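You operate a simulated robot arm through the tools that you are given. There is no shell and no other tool. Be economical: measure what you need, move in short steps, check, and stop when the job is done.

You are at the controls of a simulated two-armed robot. One attempt, no reset.

Task
Take the blue blanking plug on the bottom shelf of the white trolley and put it away on the top of the grey parts trolley. Then take the green strap ratchet and leave it on the middle shelf of the white trolley. Then put one of the corner posts from the post stand on top of the brown wide carton on the rear of the trailer bed. Then take the silver tin and put it on the white plate. Then fetch the blue valve cap and set it on the top shelf of the white trolley. Then fetch the blue spring and set it on the top shelf of the white trolley. Then take the orange marker post on the top of the hub bench and put it away on the top of the grey parts trolley. Do these in the order given. Set down upright: blue blanking plug, corner post.

The check looks at the end state, three seconds after you hand in, the way a careful person would. Anything else that was tipped, shoved, dropped, spilled or broken makes it a failure. A push-on lid holds only when it is set on centred and level and pressed home; a screw cap is set on level and turned clockwise until tight.

Robot
Two 7-joint arms with three-finger grippers on one trunk, on a base that drives. Base frame: it is fixed to the floor where the robot stands at the start and does not move with it; the origin is under the middle of the robot, x ahead of it, y to its left, z up; the surface under the hand at the start is at about z = 1140. Lengths are in mm, angles in degrees, forces in N, time in s.
The left shoulder is at the start at [70, 146, 1337], the right one opposite. With the tool pointing down near the work surface each hand reaches from about 280 to 680 mm from the robot's upright axis, wherever it stands, measured 20 degrees to its own side. Places, roughly: blue blanking plug (7x7x8 cm) [600, -100, 400]; blue spring (11x3x2 cm) [-400, -1300, 800]; blue valve cap (2x2x3 cm) [500, -300, 400]; corner post [-7500, 7000, 250]; green strap ratchet (5x13x5 cm) [600, -200, 1200]; middle shelf of the white trolley [500, -100, 800]; orange marker post (8x4x12 cm) [-400, -1600, 900]; silver tin (7x7x3 cm) [-1500, 4200, 800]; top of the grey parts trolley [-7500, 2600, 900]; top shelf of the white trolley [500, -100, 1100]; white plate (25x10x1 cm) [200, 600, 900]; wide carton [-5000, 6000, 750]. Payload 2.2 kg a hand.
The TCP of each hand is the grasp point between the finger pads, 28 mm short of the fingertips. In the tool frame z runs along the fingers and y along their closing line. The gripper opens to 102 mm. The gripper's body begins 71 mm behind the TCP.
Orientation is that of the tool frame in the base frame, as a unit quaternion [w, x, y, z]. With the fingers straight down and closing along the base's y, the tool's x points along the base's -x, its y along +y and its z along -z.

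Tools
- The arms move only by the tool play_rows. It takes "left_moves", "right_moves" or both (then of equal length, played together; a hand with none holds still); each is one flat list of numbers, 7 for each row, row after row: the shift along the base's x, y, z in mm, then the turn, a rotation vector about the base's x, y, z in degrees, then the closure, from 0 (fully open) to 1 (shut). In form: [x, y, z, rx, ry, rz, jaw, x, y, z, rx, ry, rz, jaw, ...]. A call has 1 to 8 rows; each row shifts and turns the commanded pose from where the row before left it. Rows are played at 5 a second. More than 50 mm and 8.6 degrees between two rows, or a gripper value outside its range, and nothing of the call is played. A pose out of reach is approached as far as the arm can. The call stops where the force on the tool passes 40 N (or 10 N more than at its start, if that is more) or the arm is blocked; 0.2 s more then pass. Each finger halts on what it meets, pressing with about 30 N; the grip force reading is that of the motor and also rises with nothing between the fingers. The clock runs only during rows and for 0.2 s after the last one: add rows that do not move to give the fingers time. The reply holds the time, the measured pose of the TCP, the force on the tool along the base axes, the opening and the grip force, in the units named above and with some noise, with the torque about the TCP (base axes, N m) and any sound that the robot's microphone picked up.
- Cameras (640 x 400 px; columns grow to the right, rows downward): "scene" is now at [138.4, -5.4, 1564]; the picture's right is [-0.09, -1.00, 0.00], its down [-0.58, 0.05, -0.81] and it looks along [0.81, -0.07, -0.59] (base axes); focal length 214 px, centre (320, 200). "left" rides on the left gripper at [72, 38, -86] in its tool frame; the picture's right is [-0.47, 0.89, 0.00], its down [-0.60, -0.32, -0.73] and it looks along [-0.65, -0.34, 0.68] (tool axes); focal length 256 px, centre (320, 200). "right" rides on the right gripper at [69, 44, -86] in its tool frame; the picture's right is [-0.53, 0.85, 0.00], its down [-0.58, -0.36, -0.73] and it looks along [-0.62, -0.39, 0.68] (tool axes); focal length 256 px, centre (320, 200). There is no depth. A picture from a camera that has moved, and an enlarged one, comes with that camera's place and axes in the base frame and with its lens.
- capture(camera): a new picture of that camera. It takes no simulated time.
- raise_lower(by): slides the trunk up (or, below 0, down) by that many mm; the arms and the scene camera ride with it, the base frame stays. It gives what a move gives, with no picture.
- base_move(legs): drives the robot by 1 to 6 legs, each [ahead, left, turn to the left] in mm, mm and degrees, along the robot's own axes; the way and the turn of a leg run together, so that a leg with both is an arc; at most 1500 mm and 180 degrees a leg. The arms and the cameras ride along, it lands a little off, and it stops where it bumps. It gives what a move gives.
- head_to(pan, tilt): turns the head with the scene camera to pan (to the left, within 86 degrees either way) and tilt (down, from -29 to 69), counted from straight ahead of the robot. It gives what a move gives.
- close_up(camera, box): a new picture of the part [left, top, right, bottom] of that camera's present view, enlarged. It takes no simulated time.
- close_job(): hands the job in; it is judged then, once.

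Go step by step. Nothing tells you exact positions but the pictures and the camera data: compare them with the known pose of the tool, close in by small moves and look again before you grip or let go. The budget is 207 turns and 210 pictures, counting those below and the enlarged ones. Unless the task says otherwise, let go and move clear before handing in, and close with one line.

The tools are called after "Request:" as name(argument=value, ...) on one line, values as JSON. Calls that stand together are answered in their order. play_rows: Moves the arms, as the interface text tells. Its arguments: {"type":"object","properties":{"left_moves":{"type":"array"},"right_moves":{"type":"array"}},"required":[]} The other tools are called the same way: raise_lower (by) slides the trunk up or down; base_move (legs) drives the base; head_to (pan, tilt) turns the head that bears the scene camera; capture (camera) takes a picture; close_up (camera, box) takes an enlarged picture of a part of a camera's view; close_job () hands the job in.

At the start:

```text
time_s: 0.0
left_eef_pos: [447.7, 83.3, 1376.1]
left_tool_rot: [-0.001, -0.001, 1.0, 0.0]
left_contact_force: [0.4, -0.1, 0.8]
left_wrist_torque: [-0.03, -0.03, 0.0]
left_finger_gap: 102.2
left_finger_force: 0.0
right_eef_pos: [354.8, -210.6, 1473.9]
right_tool_rot: [-0.001, 0.0, 1.0, 0.0]
right_contact_force: [-0.2, 0.4, 0.2]
right_wrist_torque: [-0.02, 0.0, 0.01]
right_finger_gap: 101.9
right_finger_force: 0.0
trunk travel left (down, up): [-875.0, 65.0]
robot x, y, heading: [-1.3, -0.1, -0.0]
head pan, tilt: [-5.0, 36.0]
```

scene: 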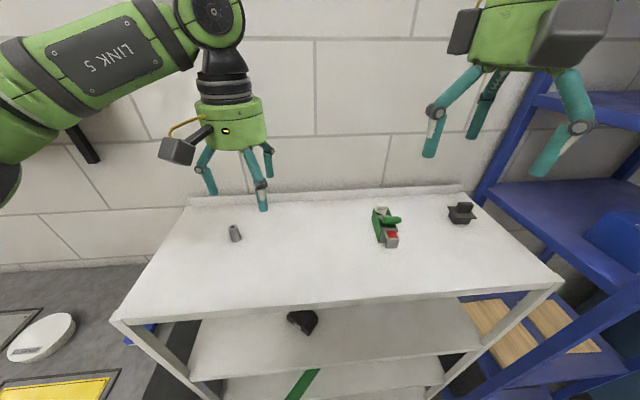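
right: 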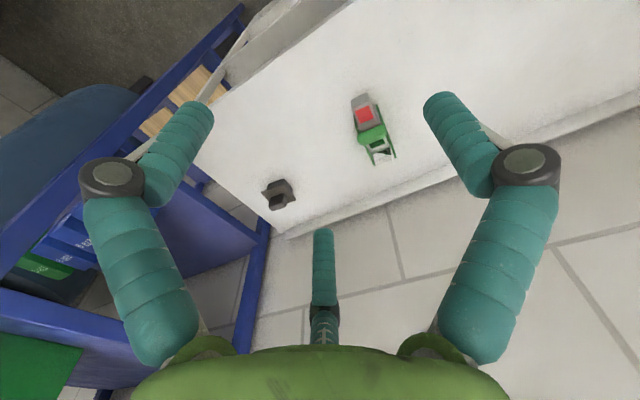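
left: 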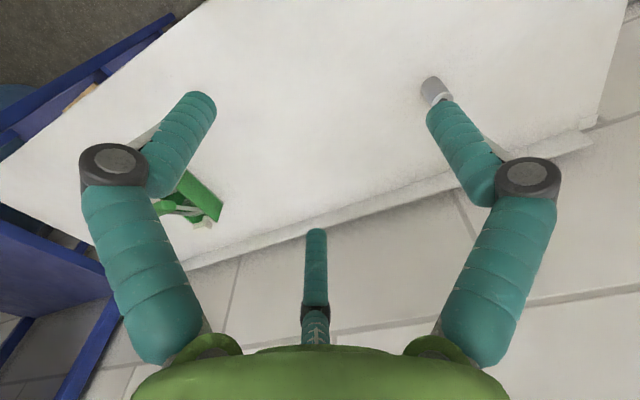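

The trolley top is ahead (front edge about x=350, from y=-550 to 376), with the ratchet on it. I'll back off, lower the trunk and look at the lower shelves.

Request:
base_move(legs=[[-600, 0, 0]])

Request:
raise_lower(by=-700)

Request:
head_to(pan=0, tilt=25)

Request:
capture(camera="scene")

```text
time_s: 3.4
left_eef_pos: [-153.9, 84.3, 1375.1]
left_tool_rot: [-0.001, -0.003, 1.0, 0.001]
left_contact_force: [0.2, -0.8, -0.3]
left_wrist_torque: [0.0, 0.01, 0.03]
left_finger_gap: 102.1
left_finger_force: 0.1
right_eef_pos: [-244.5, -210.0, 1474.0]
right_tool_rot: [0.0, -0.001, 1.0, 0.0]
right_contact_force: [0.9, 0.2, 0.3]
right_wrist_torque: [-0.04, 0.03, 0.02]
right_finger_gap: 102.0
right_finger_force: 0.0
trunk travel left (down, up): [-875.0, 65.0]
robot x, y, heading: [-605.6, -1.0, -0.2]
head pan, tilt: [-5.0, 36.0]
```

```text
refused: -700 is not a number from -400 to 400
```

```text
time_s: 4.1
left_eef_pos: [-155.5, 84.8, 1376.6]
left_tool_rot: [0.0, -0.003, 1.0, 0.0]
left_contact_force: [-0.5, -0.9, -0.6]
left_wrist_torque: [0.01, 0.02, -0.01]
left_finger_gap: 102.0
left_finger_force: 0.1
right_eef_pos: [-246.4, -209.5, 1474.0]
right_tool_rot: [0.0, -0.001, 1.0, 0.0]
right_contact_force: [0.7, -0.2, -0.2]
right_wrist_torque: [-0.02, -0.03, 0.0]
right_finger_gap: 101.9
right_finger_force: 0.0
trunk travel left (down, up): [-875.0, 65.0]
robot x, y, heading: [-604.1, -1.7, 0.2]
head pan, tilt: [0.0, 25.0]
```

```text
206 pictures are left
camera scene: at [-459.6, 1.8, 1581.1], right [0.0, -1.0, 0.0], down [-0.42, 0.0, -0.91], along [0.91, 0.0, -0.42], focal length 214 px, centre (320, 200)
```

scene: 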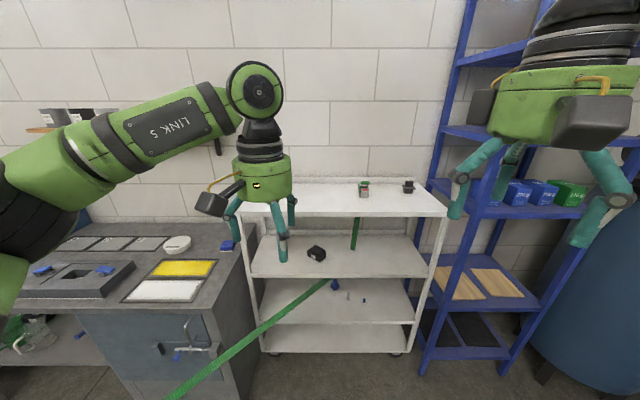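

The plug and valve cap sit on the shelf near z≈400, and a long green strip runs across the front of the trolley. I'll lower the trunk for a better look.

Request:
raise_lower(by=-400)

Request:
raise_lower(by=-300)

Request:
head_to(pan=0, tilt=20)

Request:
capture(camera="scene")

```text
time_s: 8.0
left_eef_pos: [-155.0, 84.1, 977.1]
left_tool_rot: [0.0, -0.003, 1.0, 0.0]
left_contact_force: [-0.3, -0.7, 0.3]
left_wrist_torque: [-0.01, -0.03, 0.03]
left_finger_gap: 101.8
left_finger_force: 0.2
right_eef_pos: [-247.2, -209.2, 1074.1]
right_tool_rot: [0.0, -0.001, 1.0, 0.0]
right_contact_force: [0.2, 0.0, -0.2]
right_wrist_torque: [-0.02, 0.01, -0.03]
right_finger_gap: 102.1
right_finger_force: 0.0
trunk travel left (down, up): [-475.0, 465.0]
robot x, y, heading: [-605.1, -1.2, 0.3]
head pan, tilt: [0.0, 25.0]
```

```text
time_s: 11.0
left_eef_pos: [-156.0, 83.6, 676.5]
left_tool_rot: [0.0, -0.003, 1.0, 0.001]
left_contact_force: [0.1, 0.5, -0.4]
left_wrist_torque: [-0.02, 0.02, 0.04]
left_finger_gap: 102.0
left_finger_force: 0.0
right_eef_pos: [-246.8, -210.4, 774.9]
right_tool_rot: [0.0, -0.001, 1.0, 0.0]
right_contact_force: [-0.2, -0.2, -0.5]
right_wrist_torque: [0.01, 0.01, 0.02]
right_finger_gap: 101.8
right_finger_force: 0.1
trunk travel left (down, up): [-175.0, 765.0]
robot x, y, heading: [-602.3, -3.6, 0.5]
head pan, tilt: [0.0, 25.0]
```

```text
time_s: 11.6
left_eef_pos: [-156.5, 84.7, 675.4]
left_tool_rot: [0.0, -0.002, 1.0, 0.0]
left_contact_force: [1.1, -0.1, 1.1]
left_wrist_torque: [0.0, -0.02, -0.02]
left_finger_gap: 102.1
left_finger_force: 0.1
right_eef_pos: [-247.1, -210.5, 773.6]
right_tool_rot: [-0.001, -0.001, 1.0, 0.0]
right_contact_force: [-0.2, 0.7, -0.4]
right_wrist_torque: [-0.02, 0.0, -0.02]
right_finger_gap: 101.8
right_finger_force: 0.0
trunk travel left (down, up): [-175.0, 765.0]
robot x, y, heading: [-604.7, -4.3, 0.0]
head pan, tilt: [0.0, 20.0]
```

```text
205 pictures are left
camera scene: at [-459.0, 1.8, 889.3], right [0.0, -1.0, 0.0], down [-0.34, 0.0, -0.94], along [0.94, 0.0, -0.34], focal length 214 px, centre (320, 200)
```

scene: 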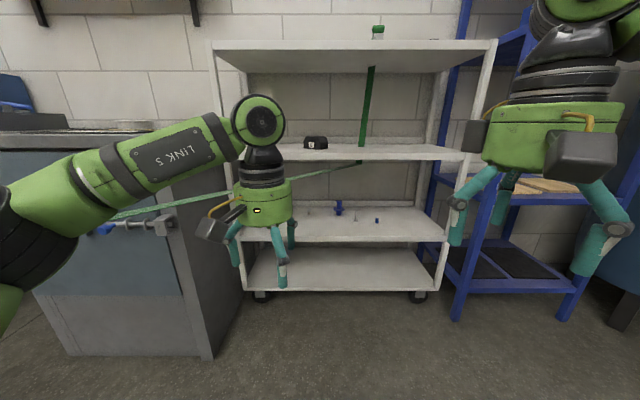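

Looking closer at the strap and at the items on the shelves.

Request:
close_up(camera="scene", box=[200, 20, 520, 300])

Request:
close_up(camera="scene", box=[280, 180, 440, 280])

```text
1.43 times, centred on (360, 160) of scene
camera zoom: at [-459.0, 1.8, 889.3], right [0.0, -1.0, 0.0], down [-0.34, 0.0, -0.94], along [0.94, 0.0, -0.34], focal length 306 px, centre (263, 257)
```

zoom: 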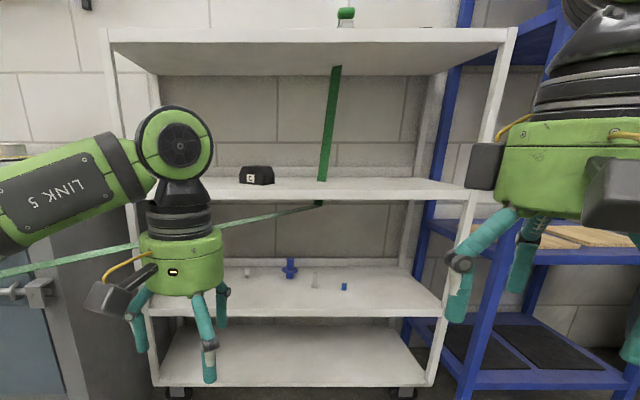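

```text
4.00 times, centred on (360, 230) of scene
camera zoom: at [-459.0, 1.8, 889.3], right [0.0, -1.0, 0.0], down [-0.34, 0.0, -0.94], along [0.94, 0.0, -0.34], focal length 858 px, centre (160, 80)
```

zoom: 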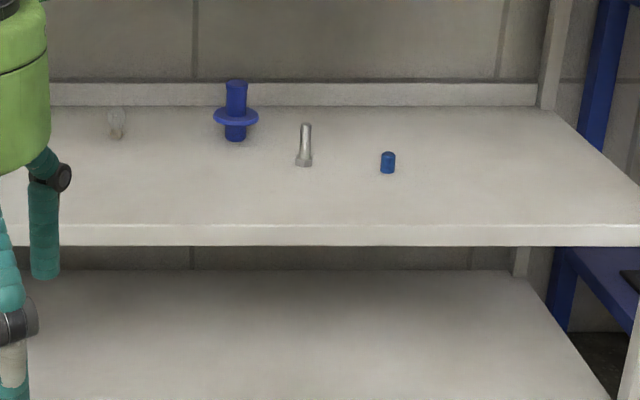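

A green strap seems to run at about z≈720 from the trolley towards front-left of me. I'll look left to see where it goes before moving on.

Request:
head_to(pan=60, tilt=15)

Request:
capture(camera="scene")

```text
time_s: 12.9
left_eef_pos: [-156.0, 83.8, 676.5]
left_tool_rot: [0.0, -0.002, 1.0, 0.0]
left_contact_force: [0.7, -0.3, 0.1]
left_wrist_torque: [0.01, 0.03, -0.03]
left_finger_gap: 102.3
left_finger_force: 0.0
right_eef_pos: [-246.7, -209.8, 774.6]
right_tool_rot: [0.0, -0.001, 1.0, 0.0]
right_contact_force: [-0.5, 0.3, 0.0]
right_wrist_torque: [0.02, -0.02, 0.0]
right_finger_gap: 101.9
right_finger_force: 0.0
trunk travel left (down, up): [-175.0, 765.0]
robot x, y, heading: [-601.7, -1.6, -0.1]
head pan, tilt: [60.0, 15.0]
```

```text
202 pictures are left
camera scene: at [-505.5, 82.5, 897.4], right [0.87, -0.5, 0.0], down [-0.13, -0.22, -0.97], along [0.48, 0.84, -0.26], focal length 214 px, centre (320, 200)
```

scene: 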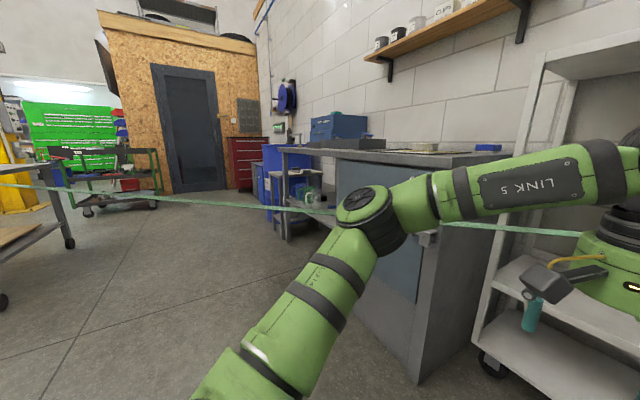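

Request:
base_move(legs=[[-100, 0, 90]])

Request:
head_to(pan=20, tilt=5)

Request:
capture(camera="scene")

Request:
head_to(pan=80, tilt=5)

Request:
capture(camera="scene")

```text
time_s: 17.2
left_eef_pos: [-752.3, 382.4, 675.9]
left_tool_rot: [0.0, 0.71, -0.704, -0.001]
left_contact_force: [-0.5, 0.4, -0.5]
left_wrist_torque: [0.01, 0.05, -0.03]
left_finger_gap: 102.1
left_finger_force: 0.1
right_eef_pos: [-458.4, 291.0, 773.2]
right_tool_rot: [0.0, 0.71, -0.704, 0.0]
right_contact_force: [-0.2, -0.6, -0.3]
right_wrist_torque: [0.0, -0.02, 0.02]
right_finger_gap: 101.9
right_finger_force: 0.0
trunk travel left (down, up): [-175.0, 765.0]
robot x, y, heading: [-664.7, -64.1, 90.4]
head pan, tilt: [60.0, 15.0]
```

```text
time_s: 18.2
left_eef_pos: [-752.8, 381.9, 676.5]
left_tool_rot: [0.0, 0.71, -0.704, -0.001]
left_contact_force: [0.6, 0.6, -0.9]
left_wrist_torque: [-0.03, 0.0, 0.01]
left_finger_gap: 102.0
left_finger_force: 0.0
right_eef_pos: [-459.1, 292.1, 774.4]
right_tool_rot: [0.001, 0.708, -0.706, -0.001]
right_contact_force: [-0.5, 0.1, -0.2]
right_wrist_torque: [-0.03, -0.01, -0.04]
right_finger_gap: 101.8
right_finger_force: 0.0
trunk travel left (down, up): [-175.0, 765.0]
robot x, y, heading: [-667.4, -65.4, 90.5]
head pan, tilt: [20.0, 5.0]
```

```text
201 pictures are left
camera scene: at [-697.9, 73.4, 913.6], right [0.94, 0.35, 0.0], down [0.03, -0.08, -1.0], along [-0.35, 0.93, -0.09], focal length 214 px, centre (320, 200)
```

scene: 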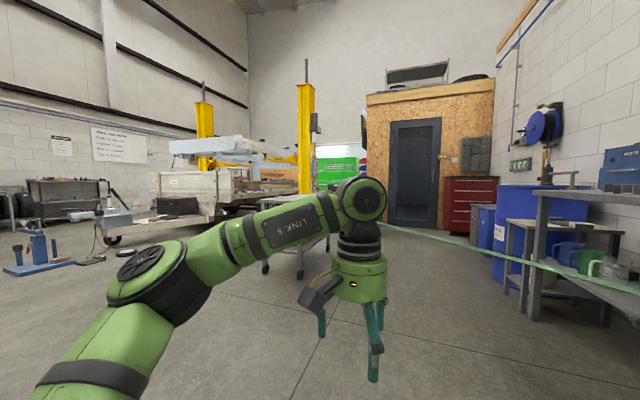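

```text
time_s: 19.5
left_eef_pos: [-753.6, 382.6, 677.4]
left_tool_rot: [-0.001, 0.71, -0.704, 0.0]
left_contact_force: [0.5, -0.7, 0.4]
left_wrist_torque: [0.0, 0.02, 0.01]
left_finger_gap: 102.0
left_finger_force: 0.2
right_eef_pos: [-458.3, 292.9, 773.5]
right_tool_rot: [-0.001, 0.709, -0.705, -0.001]
right_contact_force: [-0.7, 0.4, 0.2]
right_wrist_torque: [-0.01, 0.01, 0.01]
right_finger_gap: 102.1
right_finger_force: 0.1
trunk travel left (down, up): [-175.0, 765.0]
robot x, y, heading: [-668.7, -65.8, 90.4]
head pan, tilt: [80.0, 5.0]
```

```text
200 pictures are left
camera scene: at [-756.4, 2.8, 913.7], right [0.17, 0.99, 0.0], down [0.09, -0.01, -1.0], along [-0.98, 0.17, -0.09], focal length 214 px, centre (320, 200)
```

scene: 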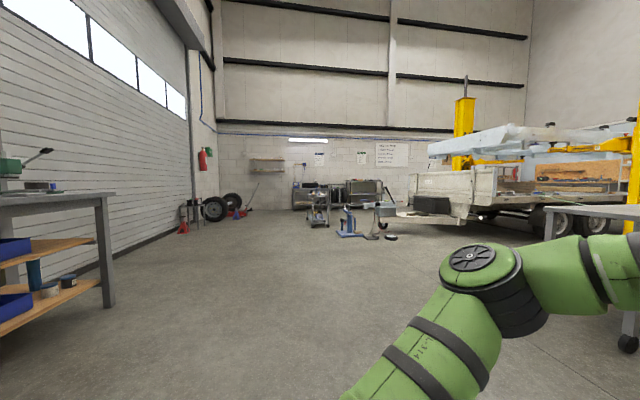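

The strap continues across the hall toward front-left. One more view from higher up to find its far end.

Request:
raise_lower(by=400)

Request:
head_to(pan=35, tilt=12)

Request:
capture(camera="scene")

Request:
close_up(camera="scene", box=[160, 100, 480, 300])

```text
time_s: 23.4
left_eef_pos: [-753.2, 383.0, 1076.0]
left_tool_rot: [0.001, 0.711, -0.704, 0.0]
left_contact_force: [-0.1, 0.2, -0.3]
left_wrist_torque: [0.0, 0.0, 0.0]
left_finger_gap: 102.0
left_finger_force: 0.1
right_eef_pos: [-459.0, 292.9, 1173.4]
right_tool_rot: [0.0, 0.709, -0.705, 0.0]
right_contact_force: [-0.3, 0.0, 0.8]
right_wrist_torque: [0.01, 0.06, -0.04]
right_finger_gap: 102.1
right_finger_force: 0.0
trunk travel left (down, up): [-575.0, 365.0]
robot x, y, heading: [-665.2, -63.9, 90.3]
head pan, tilt: [80.0, 5.0]
```

```text
time_s: 24.5
left_eef_pos: [-753.4, 381.6, 1076.0]
left_tool_rot: [0.0, 0.71, -0.705, 0.0]
left_contact_force: [0.1, 0.2, -0.3]
left_wrist_torque: [-0.01, 0.01, -0.02]
left_finger_gap: 102.0
left_finger_force: 0.0
right_eef_pos: [-459.8, 293.1, 1174.5]
right_tool_rot: [-0.001, 0.709, -0.705, 0.0]
right_contact_force: [-0.3, 0.2, 0.6]
right_wrist_torque: [0.01, -0.01, 0.0]
right_finger_gap: 102.1
right_finger_force: 0.1
trunk travel left (down, up): [-575.0, 365.0]
robot x, y, heading: [-669.2, -68.4, 90.1]
head pan, tilt: [35.0, 12.0]
```

```text
199 pictures are left
camera scene: at [-719.9, 63.4, 1302.4], right [0.81, 0.58, 0.0], down [0.12, -0.17, -0.98], along [-0.57, 0.8, -0.21], focal length 214 px, centre (320, 200)
```

scene: 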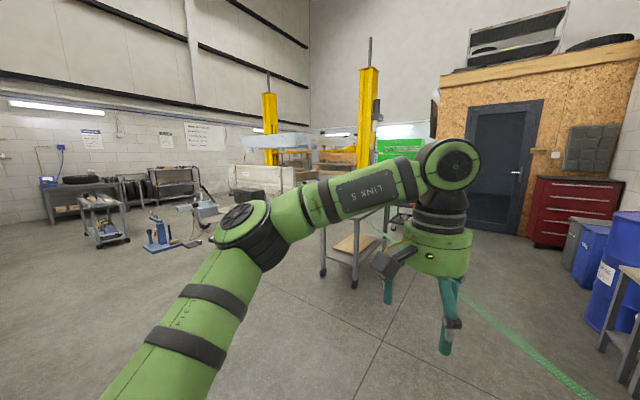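

```text
2.00 times, centred on (320, 200) of scene
camera zoom: at [-719.9, 63.4, 1302.4], right [0.81, 0.58, 0.0], down [0.12, -0.17, -0.98], along [-0.57, 0.8, -0.21], focal length 429 px, centre (320, 200)
```

zoom: 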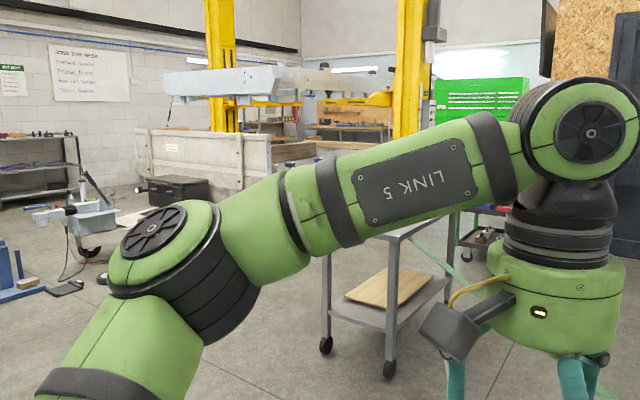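

The strap runs to the right-rear of a work table and onwards to the trailer. I'll stay clear of it: go back to heading 0 to the right of it, tuck the left hand, and pitch the right hand 45° for reaching into the shelf.

Request:
base_move(legs=[[0, 0, -90], [0, -280, 0]])

Request:
play_rows(right_moves=[0, 0, 0, 0, -7.5, 0, 0, 0, 0, 0, 0, -7.5, 0, 0, 0, 0, 0, 0, -7.5, 0, 0, 0, 0, 0, 0, -7.5, 0, 0, 0, 0, 0, 0, -7.5, 0, 0, 0, 0, 0, 0, -7.5, 0, 0], left_moves=[-30, 10, 0, 0, 0, 0, 0, -30, 10, 0, 0, 0, 0, 0, -30, 10, 0, 0, 0, 0, 0, -30, 10, 0, 0, 0, 0, 0, -30, 10, 0, 0, 0, 0, 0, 0, 0, 0, 0, 0, 0, 0])

Request:
head_to(pan=5, tilt=30)

Request:
raise_lower(by=-400)

Request:
raise_lower(by=-150)

Request:
capture(camera="scene")

Request:
capture(camera="right")

```text
time_s: 30.3
left_eef_pos: [-218.2, -258.0, 1076.1]
left_tool_rot: [0.0, -0.003, 1.0, -0.001]
left_contact_force: [0.2, 0.4, -0.6]
left_wrist_torque: [0.0, -0.01, 0.0]
left_finger_gap: 102.3
left_finger_force: 0.1
right_eef_pos: [-308.6, -553.3, 1173.9]
right_tool_rot: [0.0, -0.003, 1.0, -0.001]
right_contact_force: [-0.8, -0.9, 0.7]
right_wrist_torque: [0.05, 0.0, 0.04]
right_finger_gap: 102.0
right_finger_force: 0.0
trunk travel left (down, up): [-575.0, 365.0]
robot x, y, heading: [-664.8, -345.8, 0.6]
head pan, tilt: [35.0, 12.0]
```

```text
time_s: 31.7
left_eef_pos: [-367.3, -209.4, 1076.0]
left_tool_rot: [0.0, -0.004, 1.0, 0.0]
left_contact_force: [0.6, 0.1, 0.6]
left_wrist_torque: [0.05, 0.02, 0.02]
left_finger_gap: 102.1
left_finger_force: 0.0
right_eef_pos: [-308.3, -554.7, 1173.1]
right_tool_rot: [0.384, -0.001, 0.923, -0.002]
right_contact_force: [0.6, -0.4, -0.5]
right_wrist_torque: [-0.01, -0.01, -0.01]
right_finger_gap: 102.0
right_finger_force: 0.0
trunk travel left (down, up): [-575.0, 365.0]
robot x, y, heading: [-666.6, -346.8, 0.1]
head pan, tilt: [35.0, 12.0]
```

```text
time_s: 32.6
left_eef_pos: [-367.5, -209.6, 1076.3]
left_tool_rot: [0.0, -0.005, 1.0, 0.0]
left_contact_force: [-0.2, -1.0, 0.6]
left_wrist_torque: [-0.02, 0.0, -0.04]
left_finger_gap: 102.3
left_finger_force: 0.1
right_eef_pos: [-308.3, -553.4, 1173.4]
right_tool_rot: [0.384, -0.003, 0.923, -0.001]
right_contact_force: [-0.8, -0.1, 0.8]
right_wrist_torque: [-0.01, -0.02, 0.02]
right_finger_gap: 101.9
right_finger_force: 0.1
trunk travel left (down, up): [-575.0, 365.0]
robot x, y, heading: [-664.2, -346.4, 0.4]
head pan, tilt: [5.0, 30.0]
```

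```text
time_s: 36.5
left_eef_pos: [-367.9, -210.2, 676.4]
left_tool_rot: [0.0, -0.004, 1.0, -0.001]
left_contact_force: [0.0, 0.4, 0.1]
left_wrist_torque: [-0.01, 0.0, 0.02]
left_finger_gap: 102.0
left_finger_force: 0.1
right_eef_pos: [-308.8, -553.7, 775.0]
right_tool_rot: [0.383, -0.002, 0.924, -0.001]
right_contact_force: [-0.6, 0.6, 0.3]
right_wrist_torque: [0.01, -0.02, -0.01]
right_finger_gap: 102.2
right_finger_force: 0.0
trunk travel left (down, up): [-175.0, 765.0]
robot x, y, heading: [-665.5, -344.0, 0.5]
head pan, tilt: [5.0, 30.0]
```

```text
time_s: 38.2
left_eef_pos: [-367.4, -209.3, 526.0]
left_tool_rot: [0.0, -0.003, 1.0, -0.001]
left_contact_force: [-0.1, 0.6, -0.8]
left_wrist_torque: [0.01, 0.0, -0.02]
left_finger_gap: 102.1
left_finger_force: 0.2
right_eef_pos: [-308.1, -553.6, 623.9]
right_tool_rot: [0.382, -0.003, 0.924, 0.0]
right_contact_force: [0.9, 0.3, -0.3]
right_wrist_torque: [0.01, 0.0, 0.0]
right_finger_gap: 102.0
right_finger_force: 0.1
trunk travel left (down, up): [-25.0, 915.0]
robot x, y, heading: [-668.8, -342.5, 0.4]
head pan, tilt: [5.0, 30.0]
```

```text
197 pictures are left
camera scene: at [-524.3, -335.1, 723.3], right [0.09, -1.0, 0.0], down [-0.5, -0.05, -0.87], along [0.86, 0.08, -0.5], focal length 214 px, centre (320, 200)
```

scene: 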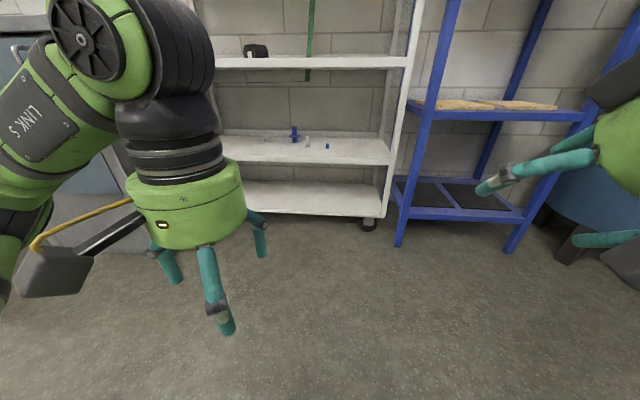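

```text
196 pictures are left
camera right: at [-418.7, -510.4, 635.5], right [0.37, 0.85, 0.37], down [-0.11, -0.36, 0.93], along [0.92, -0.39, -0.04], focal length 256 px, centre (320, 200)
```

right: 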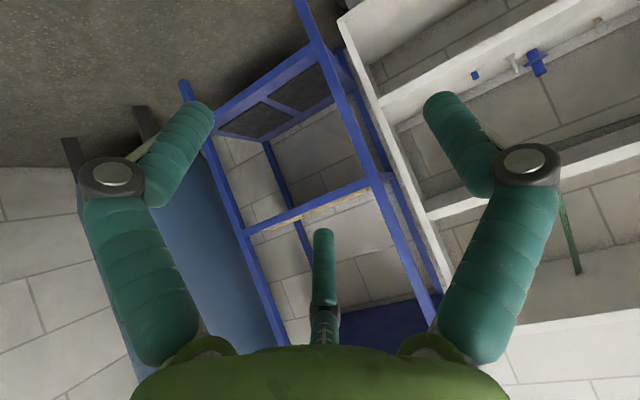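

Plug is near (590,-97), base at z≈425; valve cap near (500,-280). The way is clear, so I drive in to about x=-60.

Request:
base_move(legs=[[600, 0, 0]])

Request:
capture(camera="scene")

Request:
capture(camera="right")

```text
time_s: 41.6
left_eef_pos: [229.7, -206.6, 526.0]
left_tool_rot: [0.0, -0.003, 1.0, -0.001]
left_contact_force: [-0.7, -0.8, 0.7]
left_wrist_torque: [0.01, 0.0, 0.02]
left_finger_gap: 102.1
left_finger_force: 0.0
right_eef_pos: [288.0, -551.2, 623.5]
right_tool_rot: [0.383, -0.001, 0.924, -0.002]
right_contact_force: [0.0, -0.2, 0.9]
right_wrist_torque: [-0.02, 0.03, 0.03]
right_finger_gap: 102.0
right_finger_force: 0.1
trunk travel left (down, up): [-25.0, 915.0]
robot x, y, heading: [-65.7, -344.9, 0.2]
head pan, tilt: [5.0, 30.0]
```

```text
195 pictures are left
camera scene: at [72.7, -332.6, 723.3], right [0.09, -1.0, 0.0], down [-0.5, -0.05, -0.87], along [0.86, 0.08, -0.5], focal length 214 px, centre (320, 200)
```

scene: 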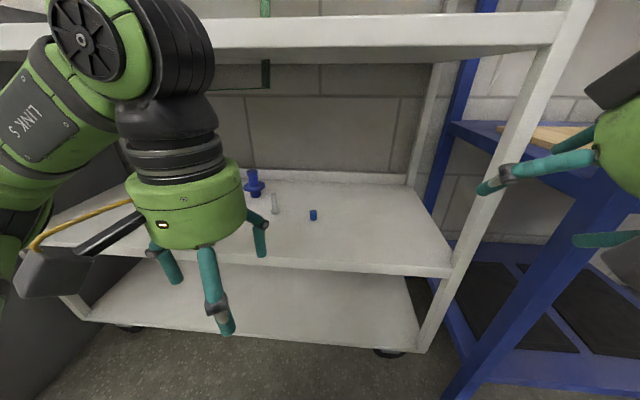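

```text
194 pictures are left
camera right: at [177.9, -508.2, 635.4], right [0.38, 0.85, 0.37], down [-0.11, -0.36, 0.93], along [0.92, -0.39, -0.04], focal length 256 px, centre (320, 200)
```

right: 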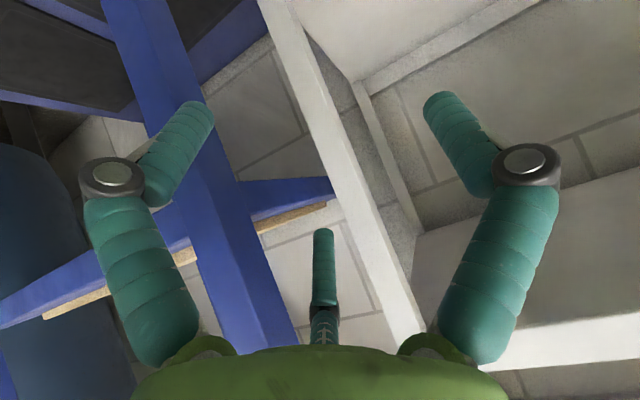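

Plug base is at about (592,-98,430). I yaw the right hand left 35° and flatten its pitch so it stays under the strap (z≈705), while shifting the left hand aside.

Request:
play_rows(right_moves=[-8, 40, -10, 0, 0, 7, 0, -8, 40, -10, 0, 0, 7, 0, -8, 40, -10, 0, 0, 7, 0, -8, 40, -10, 0, 0, 7, 0, -8, 40, -10, 0, 0, 7, 0, 0, 0, -10, 3.45, -4.9, 0, 0, 0, 0, -10, 3.45, -4.9, 0, 0], left_moves=[-5, 12, 0, 0, 0, 0, 0, -5, 12, 0, 0, 0, 0, 0, -5, 12, 0, 0, 0, 0, 0, -5, 12, 0, 0, 0, 0, 0, -5, 12, 0, 0, 0, 0, 0, -5, 10, 0, 0, 0, 0, 0, 0, 0, 0, 0, 0, 0, 0])

Request:
capture(camera="scene")

Request:
capture(camera="right")

```text
time_s: 43.4
left_eef_pos: [191.7, -139.6, 530.8]
left_tool_rot: [0.009, 0.005, 1.0, -0.003]
left_contact_force: [0.8, 0.3, 0.4]
left_wrist_torque: [0.0, 0.01, -0.01]
left_finger_gap: 102.0
left_finger_force: 0.1
right_eef_pos: [238.9, -360.2, 574.9]
right_tool_rot: [0.485, -0.252, 0.827, 0.13]
right_contact_force: [-0.2, 0.5, 0.3]
right_wrist_torque: [0.0, 0.03, -0.01]
right_finger_gap: 101.9
right_finger_force: 0.0
right hand out of reach, approached as far as the arm can: row 7
trunk travel left (down, up): [-25.0, 915.0]
robot x, y, heading: [-74.1, -343.8, -0.7]
head pan, tilt: [5.0, 30.0]
stopped in row 7 (right hand): the arm was blocked; the commanded pose is now the measured one
```

```text
193 pictures are left
camera scene: at [58.6, -331.9, 725.1], right [0.08, -1.0, 0.01], down [-0.48, -0.04, -0.87], along [0.87, 0.06, -0.48], focal length 214 px, centre (320, 200)
```

scene: 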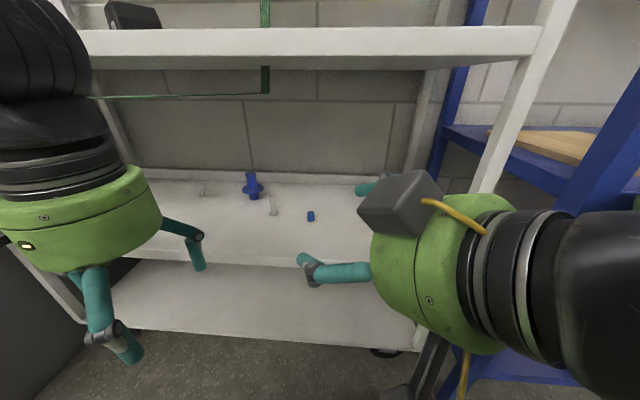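

```text
192 pictures are left
camera right: at [123.5, -382.5, 556.8], right [-0.24, 0.87, 0.44], down [-0.11, -0.47, 0.87], along [0.96, 0.16, 0.21], focal length 256 px, centre (320, 200)
```

right: 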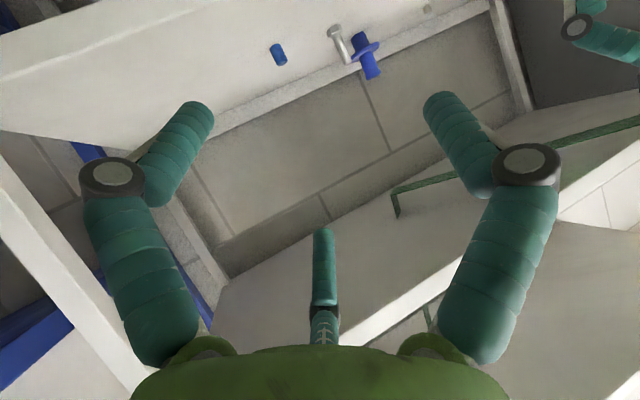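

The hand is oriented well, but something blocked the last row (probably a joint limit). I'll move on toward the plug in small steps and watch.

Request:
play_rows(right_moves=[24, 18, -6, 0, 0, 0, 0, 24, 18, -6, 0, 0, 0, 0, 24, 18, -6, 0, 0, 0, 0, 24, 18, -6, 0, 0, 0, 0])

Request:
capture(camera="scene")

```text
time_s: 44.6
left_eef_pos: [192.1, -144.8, 530.1]
left_tool_rot: [0.013, 0.016, 1.0, -0.003]
left_contact_force: [0.4, 0.9, 0.0]
left_wrist_torque: [0.01, -0.04, -0.02]
left_finger_gap: 102.0
left_finger_force: 0.0
right_eef_pos: [329.6, -307.5, 594.3]
right_tool_rot: [0.534, -0.235, 0.805, 0.107]
right_contact_force: [-0.2, -0.8, -0.9]
right_wrist_torque: [0.01, 0.02, 0.02]
right_finger_gap: 101.8
right_finger_force: 0.0
trunk travel left (down, up): [-25.0, 915.0]
robot x, y, heading: [-75.2, -339.1, -2.1]
head pan, tilt: [5.0, 30.0]
stopped in row 4 (right hand): the arm was blocked; the commanded pose is now the measured one
```

```text
191 pictures are left
camera scene: at [51.4, -334.0, 724.5], right [0.05, -1.0, 0.01], down [-0.48, -0.03, -0.88], along [0.88, 0.04, -0.48], focal length 214 px, centre (320, 200)
```

scene: 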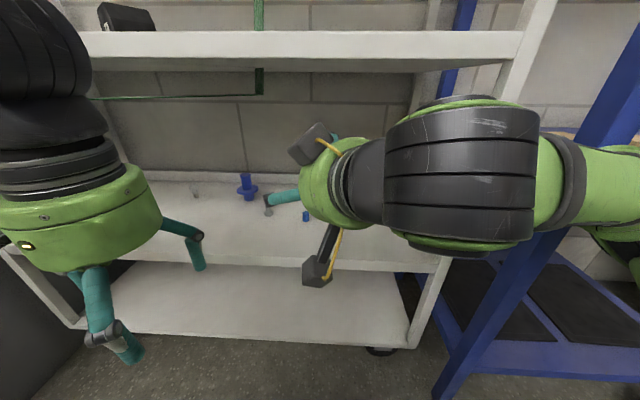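

My right elbow seems to be bearing on the blue rack. I back straight out, then re-approach further left with a straighter arm.

Request:
base_move(legs=[[-250, 0, 0], [0, 90, 2.5]])

Request:
head_to(pan=-40, tilt=30)

Request:
capture(camera="scene")

Request:
head_to(pan=20, tilt=20)

Request:
capture(camera="scene")

```text
time_s: 47.1
left_eef_pos: [-54.6, -39.4, 526.5]
left_tool_rot: [0.0, -0.009, 1.0, 0.0]
left_contact_force: [0.7, 0.7, -0.5]
left_wrist_torque: [0.0, 0.05, -0.02]
left_finger_gap: 101.6
left_finger_force: 0.1
right_eef_pos: [95.7, -193.1, 577.4]
right_tool_rot: [0.511, -0.252, 0.812, 0.127]
right_contact_force: [0.5, 0.2, 0.5]
right_wrist_torque: [0.0, -0.03, -0.01]
right_finger_gap: 101.9
right_finger_force: 0.1
trunk travel left (down, up): [-25.0, 915.0]
robot x, y, heading: [-321.8, -246.3, 0.7]
head pan, tilt: [5.0, 30.0]
```

```text
time_s: 48.2
left_eef_pos: [-54.1, -39.5, 526.1]
left_tool_rot: [0.001, -0.009, 1.0, 0.0]
left_contact_force: [0.1, 1.2, 0.4]
left_wrist_torque: [-0.01, -0.04, -0.03]
left_finger_gap: 102.1
left_finger_force: 0.1
right_eef_pos: [97.2, -193.1, 577.5]
right_tool_rot: [0.51, -0.253, 0.812, 0.128]
right_contact_force: [-0.7, -0.2, -0.1]
right_wrist_torque: [0.01, 0.0, 0.0]
right_finger_gap: 102.2
right_finger_force: 0.1
trunk travel left (down, up): [-25.0, 915.0]
robot x, y, heading: [-321.8, -247.1, 1.1]
head pan, tilt: [-40.0, 30.0]
```

```text
190 pictures are left
camera scene: at [-198.5, -301.4, 723.3], right [-0.63, -0.78, 0.0], down [-0.39, 0.32, -0.87], along [0.67, -0.55, -0.5], focal length 214 px, centre (320, 200)
```

scene: 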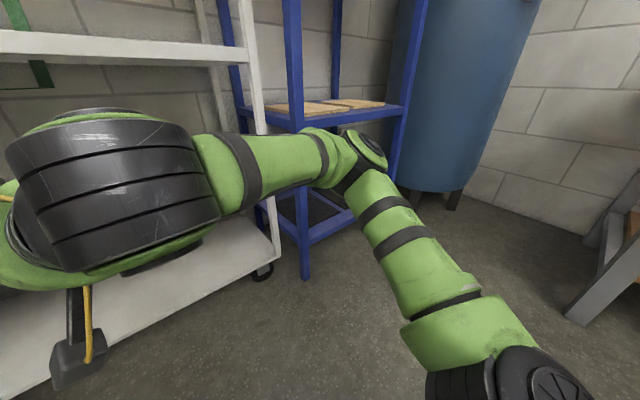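

```text
time_s: 49.5
left_eef_pos: [-53.9, -39.1, 526.3]
left_tool_rot: [0.0, -0.009, 1.0, -0.001]
left_contact_force: [-0.3, 0.7, 0.4]
left_wrist_torque: [0.02, -0.01, 0.01]
left_finger_gap: 101.9
left_finger_force: 0.0
right_eef_pos: [96.4, -193.1, 577.6]
right_tool_rot: [0.51, -0.253, 0.812, 0.127]
right_contact_force: [-0.4, 0.6, -0.1]
right_wrist_torque: [0.0, 0.01, -0.02]
right_finger_gap: 101.7
right_finger_force: 0.1
trunk travel left (down, up): [-25.0, 915.0]
robot x, y, heading: [-318.7, -245.9, 1.1]
head pan, tilt: [20.0, 20.0]
```

```text
189 pictures are left
camera scene: at [-181.7, -211.3, 739.3], right [0.36, -0.93, 0.0], down [-0.32, -0.12, -0.94], along [0.88, 0.33, -0.34], focal length 214 px, centre (320, 200)
```

scene: 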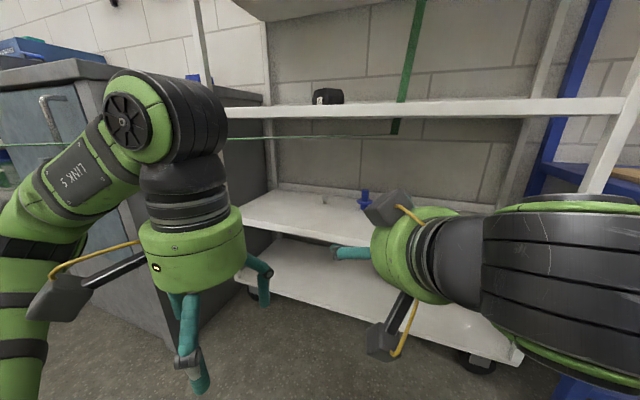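

The right elbow had met the rack shelf; nothing looks displaced. I'll lower the left hand so it is all below the strap, then approach with the base further left.

Request:
play_rows(left_moves=[-5, 0, -37, 0, 0, 0, 0, -5, 0, -37, 0, 0, 0, 0, -5, 0, -37, 0, 0, 0, 0])

Request:
base_move(legs=[[0, 100, 0], [150, 0, 0]])

Request:
head_to(pan=0, tilt=25)

Request:
capture(camera="scene")

Request:
capture(camera="right")

```text
time_s: 50.3
left_eef_pos: [-65.2, -38.5, 417.0]
left_tool_rot: [0.0, -0.009, 1.0, 0.0]
left_contact_force: [0.3, -0.2, -0.1]
left_wrist_torque: [0.01, -0.01, -0.01]
left_finger_gap: 101.8
left_finger_force: 0.0
left hand out of reach, approached as far as the arm can: row 3
right_eef_pos: [96.8, -192.9, 578.6]
right_tool_rot: [0.511, -0.253, 0.812, 0.128]
right_contact_force: [-0.6, 0.2, 0.5]
right_wrist_torque: [0.02, -0.03, -0.01]
right_finger_gap: 102.1
right_finger_force: 0.1
trunk travel left (down, up): [-25.0, 915.0]
robot x, y, heading: [-317.9, -249.9, 0.8]
head pan, tilt: [20.0, 20.0]
```

```text
time_s: 52.4
left_eef_pos: [82.0, 64.1, 416.8]
left_tool_rot: [0.0, -0.009, 1.0, 0.0]
left_contact_force: [0.6, 0.6, 0.0]
left_wrist_torque: [0.02, 0.04, 0.01]
left_finger_gap: 101.7
left_finger_force: 0.1
right_eef_pos: [244.4, -92.2, 578.6]
right_tool_rot: [0.511, -0.253, 0.811, 0.127]
right_contact_force: [-0.1, -0.5, 0.1]
right_wrist_torque: [0.0, -0.01, 0.0]
right_finger_gap: 102.1
right_finger_force: 0.0
trunk travel left (down, up): [-25.0, 915.0]
robot x, y, heading: [-174.3, -144.7, 1.0]
head pan, tilt: [20.0, 20.0]
```

```text
time_s: 53.3
left_eef_pos: [82.2, 63.6, 417.3]
left_tool_rot: [-0.001, -0.009, 1.0, -0.001]
left_contact_force: [0.3, -0.5, -0.2]
left_wrist_torque: [0.02, 0.01, 0.02]
left_finger_gap: 102.1
left_finger_force: 0.0
right_eef_pos: [242.8, -91.1, 578.0]
right_tool_rot: [0.512, -0.252, 0.811, 0.127]
right_contact_force: [-0.2, -0.5, 0.2]
right_wrist_torque: [0.0, -0.03, 0.02]
right_finger_gap: 101.8
right_finger_force: 0.0
trunk travel left (down, up): [-25.0, 915.0]
robot x, y, heading: [-167.0, -144.3, 0.9]
head pan, tilt: [0.0, 25.0]
```

```text
188 pictures are left
camera scene: at [-28.9, -141.6, 731.2], right [0.02, -1.0, 0.0], down [-0.42, -0.01, -0.91], along [0.91, 0.01, -0.42], focal length 214 px, centre (320, 200)
```

scene: 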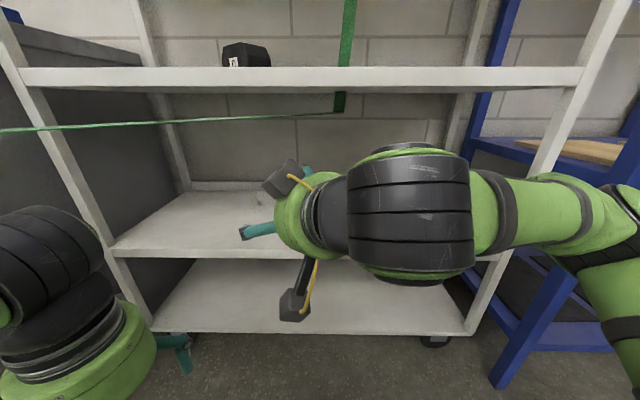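

```text
187 pictures are left
camera right: at [129.6, -114.2, 551.4], right [-0.27, 0.86, 0.43], down [-0.16, -0.48, 0.86], along [0.95, 0.16, 0.27], focal length 256 px, centre (320, 200)
```

right: 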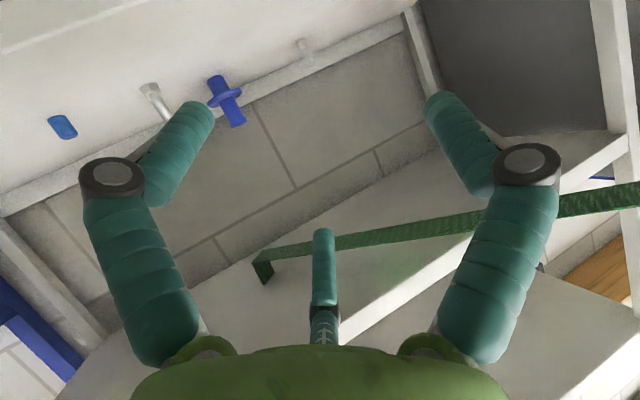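

The view is clear. I straighten the hand's heading to about 15°, pitch to 35° and move to a pregrasp about 120 mm short of the plug at z=500.

Request:
play_rows(right_moves=[20, -6, -13, 0, 0, -8, 0, 20, -6, -13, 0, 0, -8, 0, 20, -6, -13, -1.2, 4.4, 0, 0, 40, -6, -13, -1.2, 4.4, 0, 0, 40, -6, -13, 0, 0, 0, 0, 40, -6, -13, 0, 0, 0, 0, 40, -2, 0, 0, 0, 0, 0])

Request:
capture(camera="right")

Request:
capture(camera="scene")

```text
time_s: 54.9
left_eef_pos: [82.4, 63.9, 417.1]
left_tool_rot: [-0.001, -0.008, 1.0, 0.0]
left_contact_force: [0.6, 0.1, 0.8]
left_wrist_torque: [0.03, -0.02, 0.04]
left_finger_gap: 102.0
left_finger_force: 0.1
right_eef_pos: [464.5, -130.6, 500.7]
right_tool_rot: [0.455, -0.144, 0.878, 0.048]
right_contact_force: [-0.5, -0.4, 0.3]
right_wrist_torque: [0.03, 0.0, -0.04]
right_finger_gap: 101.9
right_finger_force: 0.0
trunk travel left (down, up): [-25.0, 915.0]
robot x, y, heading: [-172.4, -145.0, 0.8]
head pan, tilt: [0.0, 25.0]
```

```text
186 pictures are left
camera right: at [345.8, -121.3, 492.0], right [0.04, 0.92, 0.39], down [-0.15, -0.38, 0.91], along [0.99, -0.1, 0.12], focal length 256 px, centre (320, 200)
```

right: 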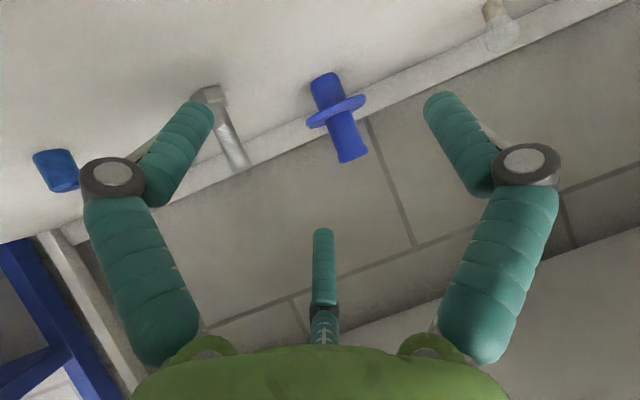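

```text
185 pictures are left
camera scene: at [-28.9, -141.7, 731.2], right [0.02, -1.0, 0.0], down [-0.42, -0.01, -0.91], along [0.91, 0.01, -0.42], focal length 214 px, centre (320, 200)
```

scene: 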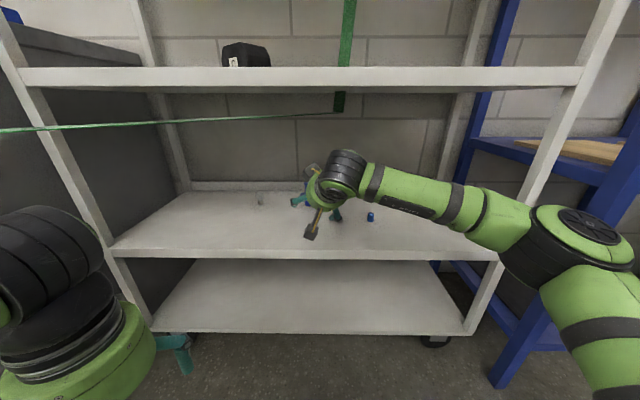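

The stem is at about (592,-101), z 458–498. I move in along the hand heading with jaws open.

Request:
play_rows(right_moves=[40, 10, -6, 0, 0, 0, 0, 40, 10, -6, 0, 0, 0, 0, 40, 10, -5, 0, 0, 0, 0])

Request:
capture(camera="right")

Request:
close_up(camera="scene", box=[240, 140, 400, 240])

```text
time_s: 55.7
left_eef_pos: [82.3, 63.4, 416.5]
left_tool_rot: [-0.001, -0.009, 1.0, 0.0]
left_contact_force: [0.9, -0.7, 0.1]
left_wrist_torque: [0.02, 0.0, 0.03]
left_finger_gap: 102.0
left_finger_force: 0.0
right_eef_pos: [582.1, -96.6, 482.7]
right_tool_rot: [0.455, -0.145, 0.877, 0.049]
right_contact_force: [-0.1, 0.2, 1.1]
right_wrist_torque: [0.06, 0.01, 0.03]
right_finger_gap: 102.0
right_finger_force: 0.2
trunk travel left (down, up): [-25.0, 915.0]
robot x, y, heading: [-172.9, -149.5, 1.0]
head pan, tilt: [0.0, 25.0]
```

```text
184 pictures are left
camera right: at [464.2, -88.0, 473.8], right [0.04, 0.92, 0.39], down [-0.15, -0.38, 0.91], along [0.99, -0.09, 0.12], focal length 256 px, centre (320, 200)
```

right: 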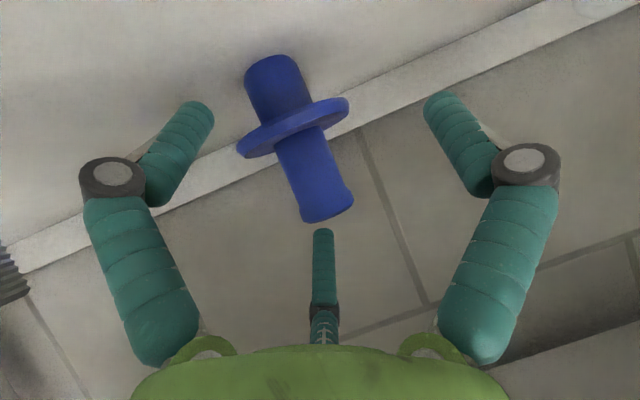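

```text
4.00 times, centred on (320, 190) of scene
camera zoom: at [-28.9, -141.7, 731.2], right [0.02, -1.0, 0.0], down [-0.42, -0.01, -0.91], along [0.91, 0.01, -0.42], focal length 858 px, centre (320, 240)
```

zoom: 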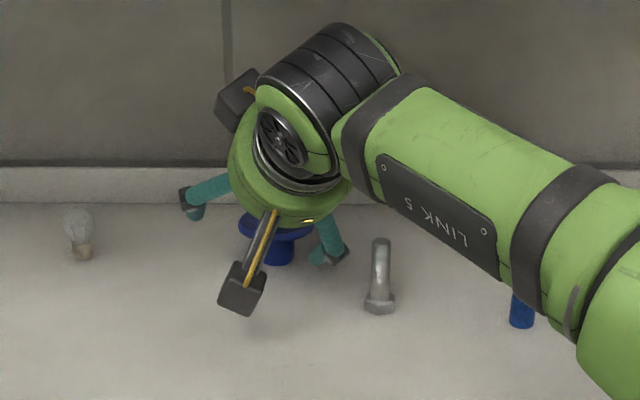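

The stem centre works out at (597,-97,479), about 14 mm ahead of the TCP. I move in and close.

Request:
play_rows(right_moves=[12, 1, -1, 0, 0, 0, 0, 0, 0, 0, 0, 0, 0, 0.5, 0, 0, 0, 0, 0, 0, 1, 0, 0, 0, 0, 0, 0, 1, 0, 0, 0, 0, 0, 0, 1])

Request:
capture(camera="right")

```text
time_s: 56.9
left_eef_pos: [80.4, 64.4, 417.3]
left_tool_rot: [-0.001, -0.009, 1.0, 0.0]
left_contact_force: [-0.5, 0.1, 1.0]
left_wrist_torque: [0.01, 0.0, 0.02]
left_finger_gap: 101.8
left_finger_force: 0.1
right_eef_pos: [593.6, -97.1, 481.0]
right_tool_rot: [0.455, -0.144, 0.877, 0.048]
right_contact_force: [-0.9, 0.6, 0.6]
right_wrist_torque: [-0.01, 0.0, -0.04]
right_finger_gap: 37.4
right_finger_force: 29.9
trunk travel left (down, up): [-25.0, 915.0]
robot x, y, heading: [-174.0, -144.8, 0.9]
head pan, tilt: [0.0, 25.0]
```

```text
182 pictures are left
camera right: at [476.3, -88.6, 472.9], right [0.04, 0.92, 0.39], down [-0.15, -0.38, 0.91], along [0.99, -0.1, 0.12], focal length 256 px, centre (320, 200)
```

right: 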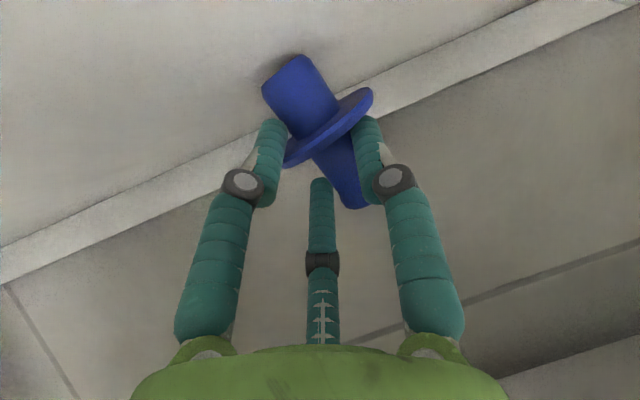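

Gripped (gap 37, 30 N). I lift 30 mm, check, then retreat.

Request:
play_rows(right_moves=[0, 0, 15, 0, 0, 0, 1, 0, 0, 15, 0, 0, 0, 1, -40, -8, 5, 0, 0, 0, 1, -40, -8, 5, 0, 0, 0, 1])

Request:
capture(camera="right")

```text
time_s: 57.9
left_eef_pos: [81.4, 63.4, 416.5]
left_tool_rot: [-0.001, -0.009, 1.0, 0.0]
left_contact_force: [0.2, 0.5, 0.5]
left_wrist_torque: [0.04, 0.04, -0.05]
left_finger_gap: 102.0
left_finger_force: 0.0
right_eef_pos: [512.9, -116.2, 509.9]
right_tool_rot: [0.455, -0.141, 0.878, 0.047]
right_contact_force: [0.0, -0.6, -1.1]
right_wrist_torque: [-0.07, 0.0, -0.02]
right_finger_gap: 37.1
right_finger_force: 30.2
right hand out of reach, approached as far as the arm can: row 2
trunk travel left (down, up): [-25.0, 915.0]
robot x, y, heading: [-171.6, -145.0, 0.8]
head pan, tilt: [0.0, 25.0]
```

```text
181 pictures are left
camera right: at [394.2, -107.9, 501.8], right [0.05, 0.92, 0.4], down [-0.15, -0.38, 0.91], along [0.99, -0.1, 0.12], focal length 256 px, centre (320, 200)
```

right: 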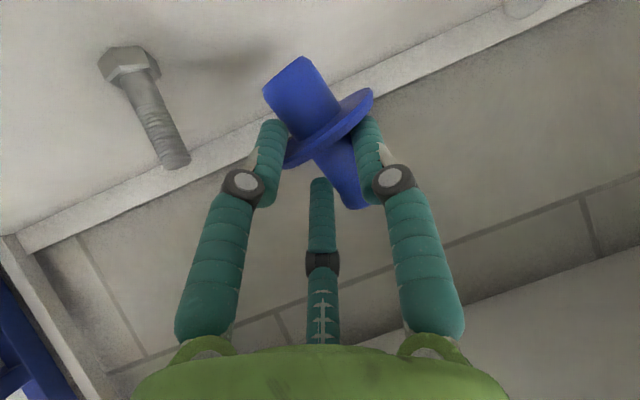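

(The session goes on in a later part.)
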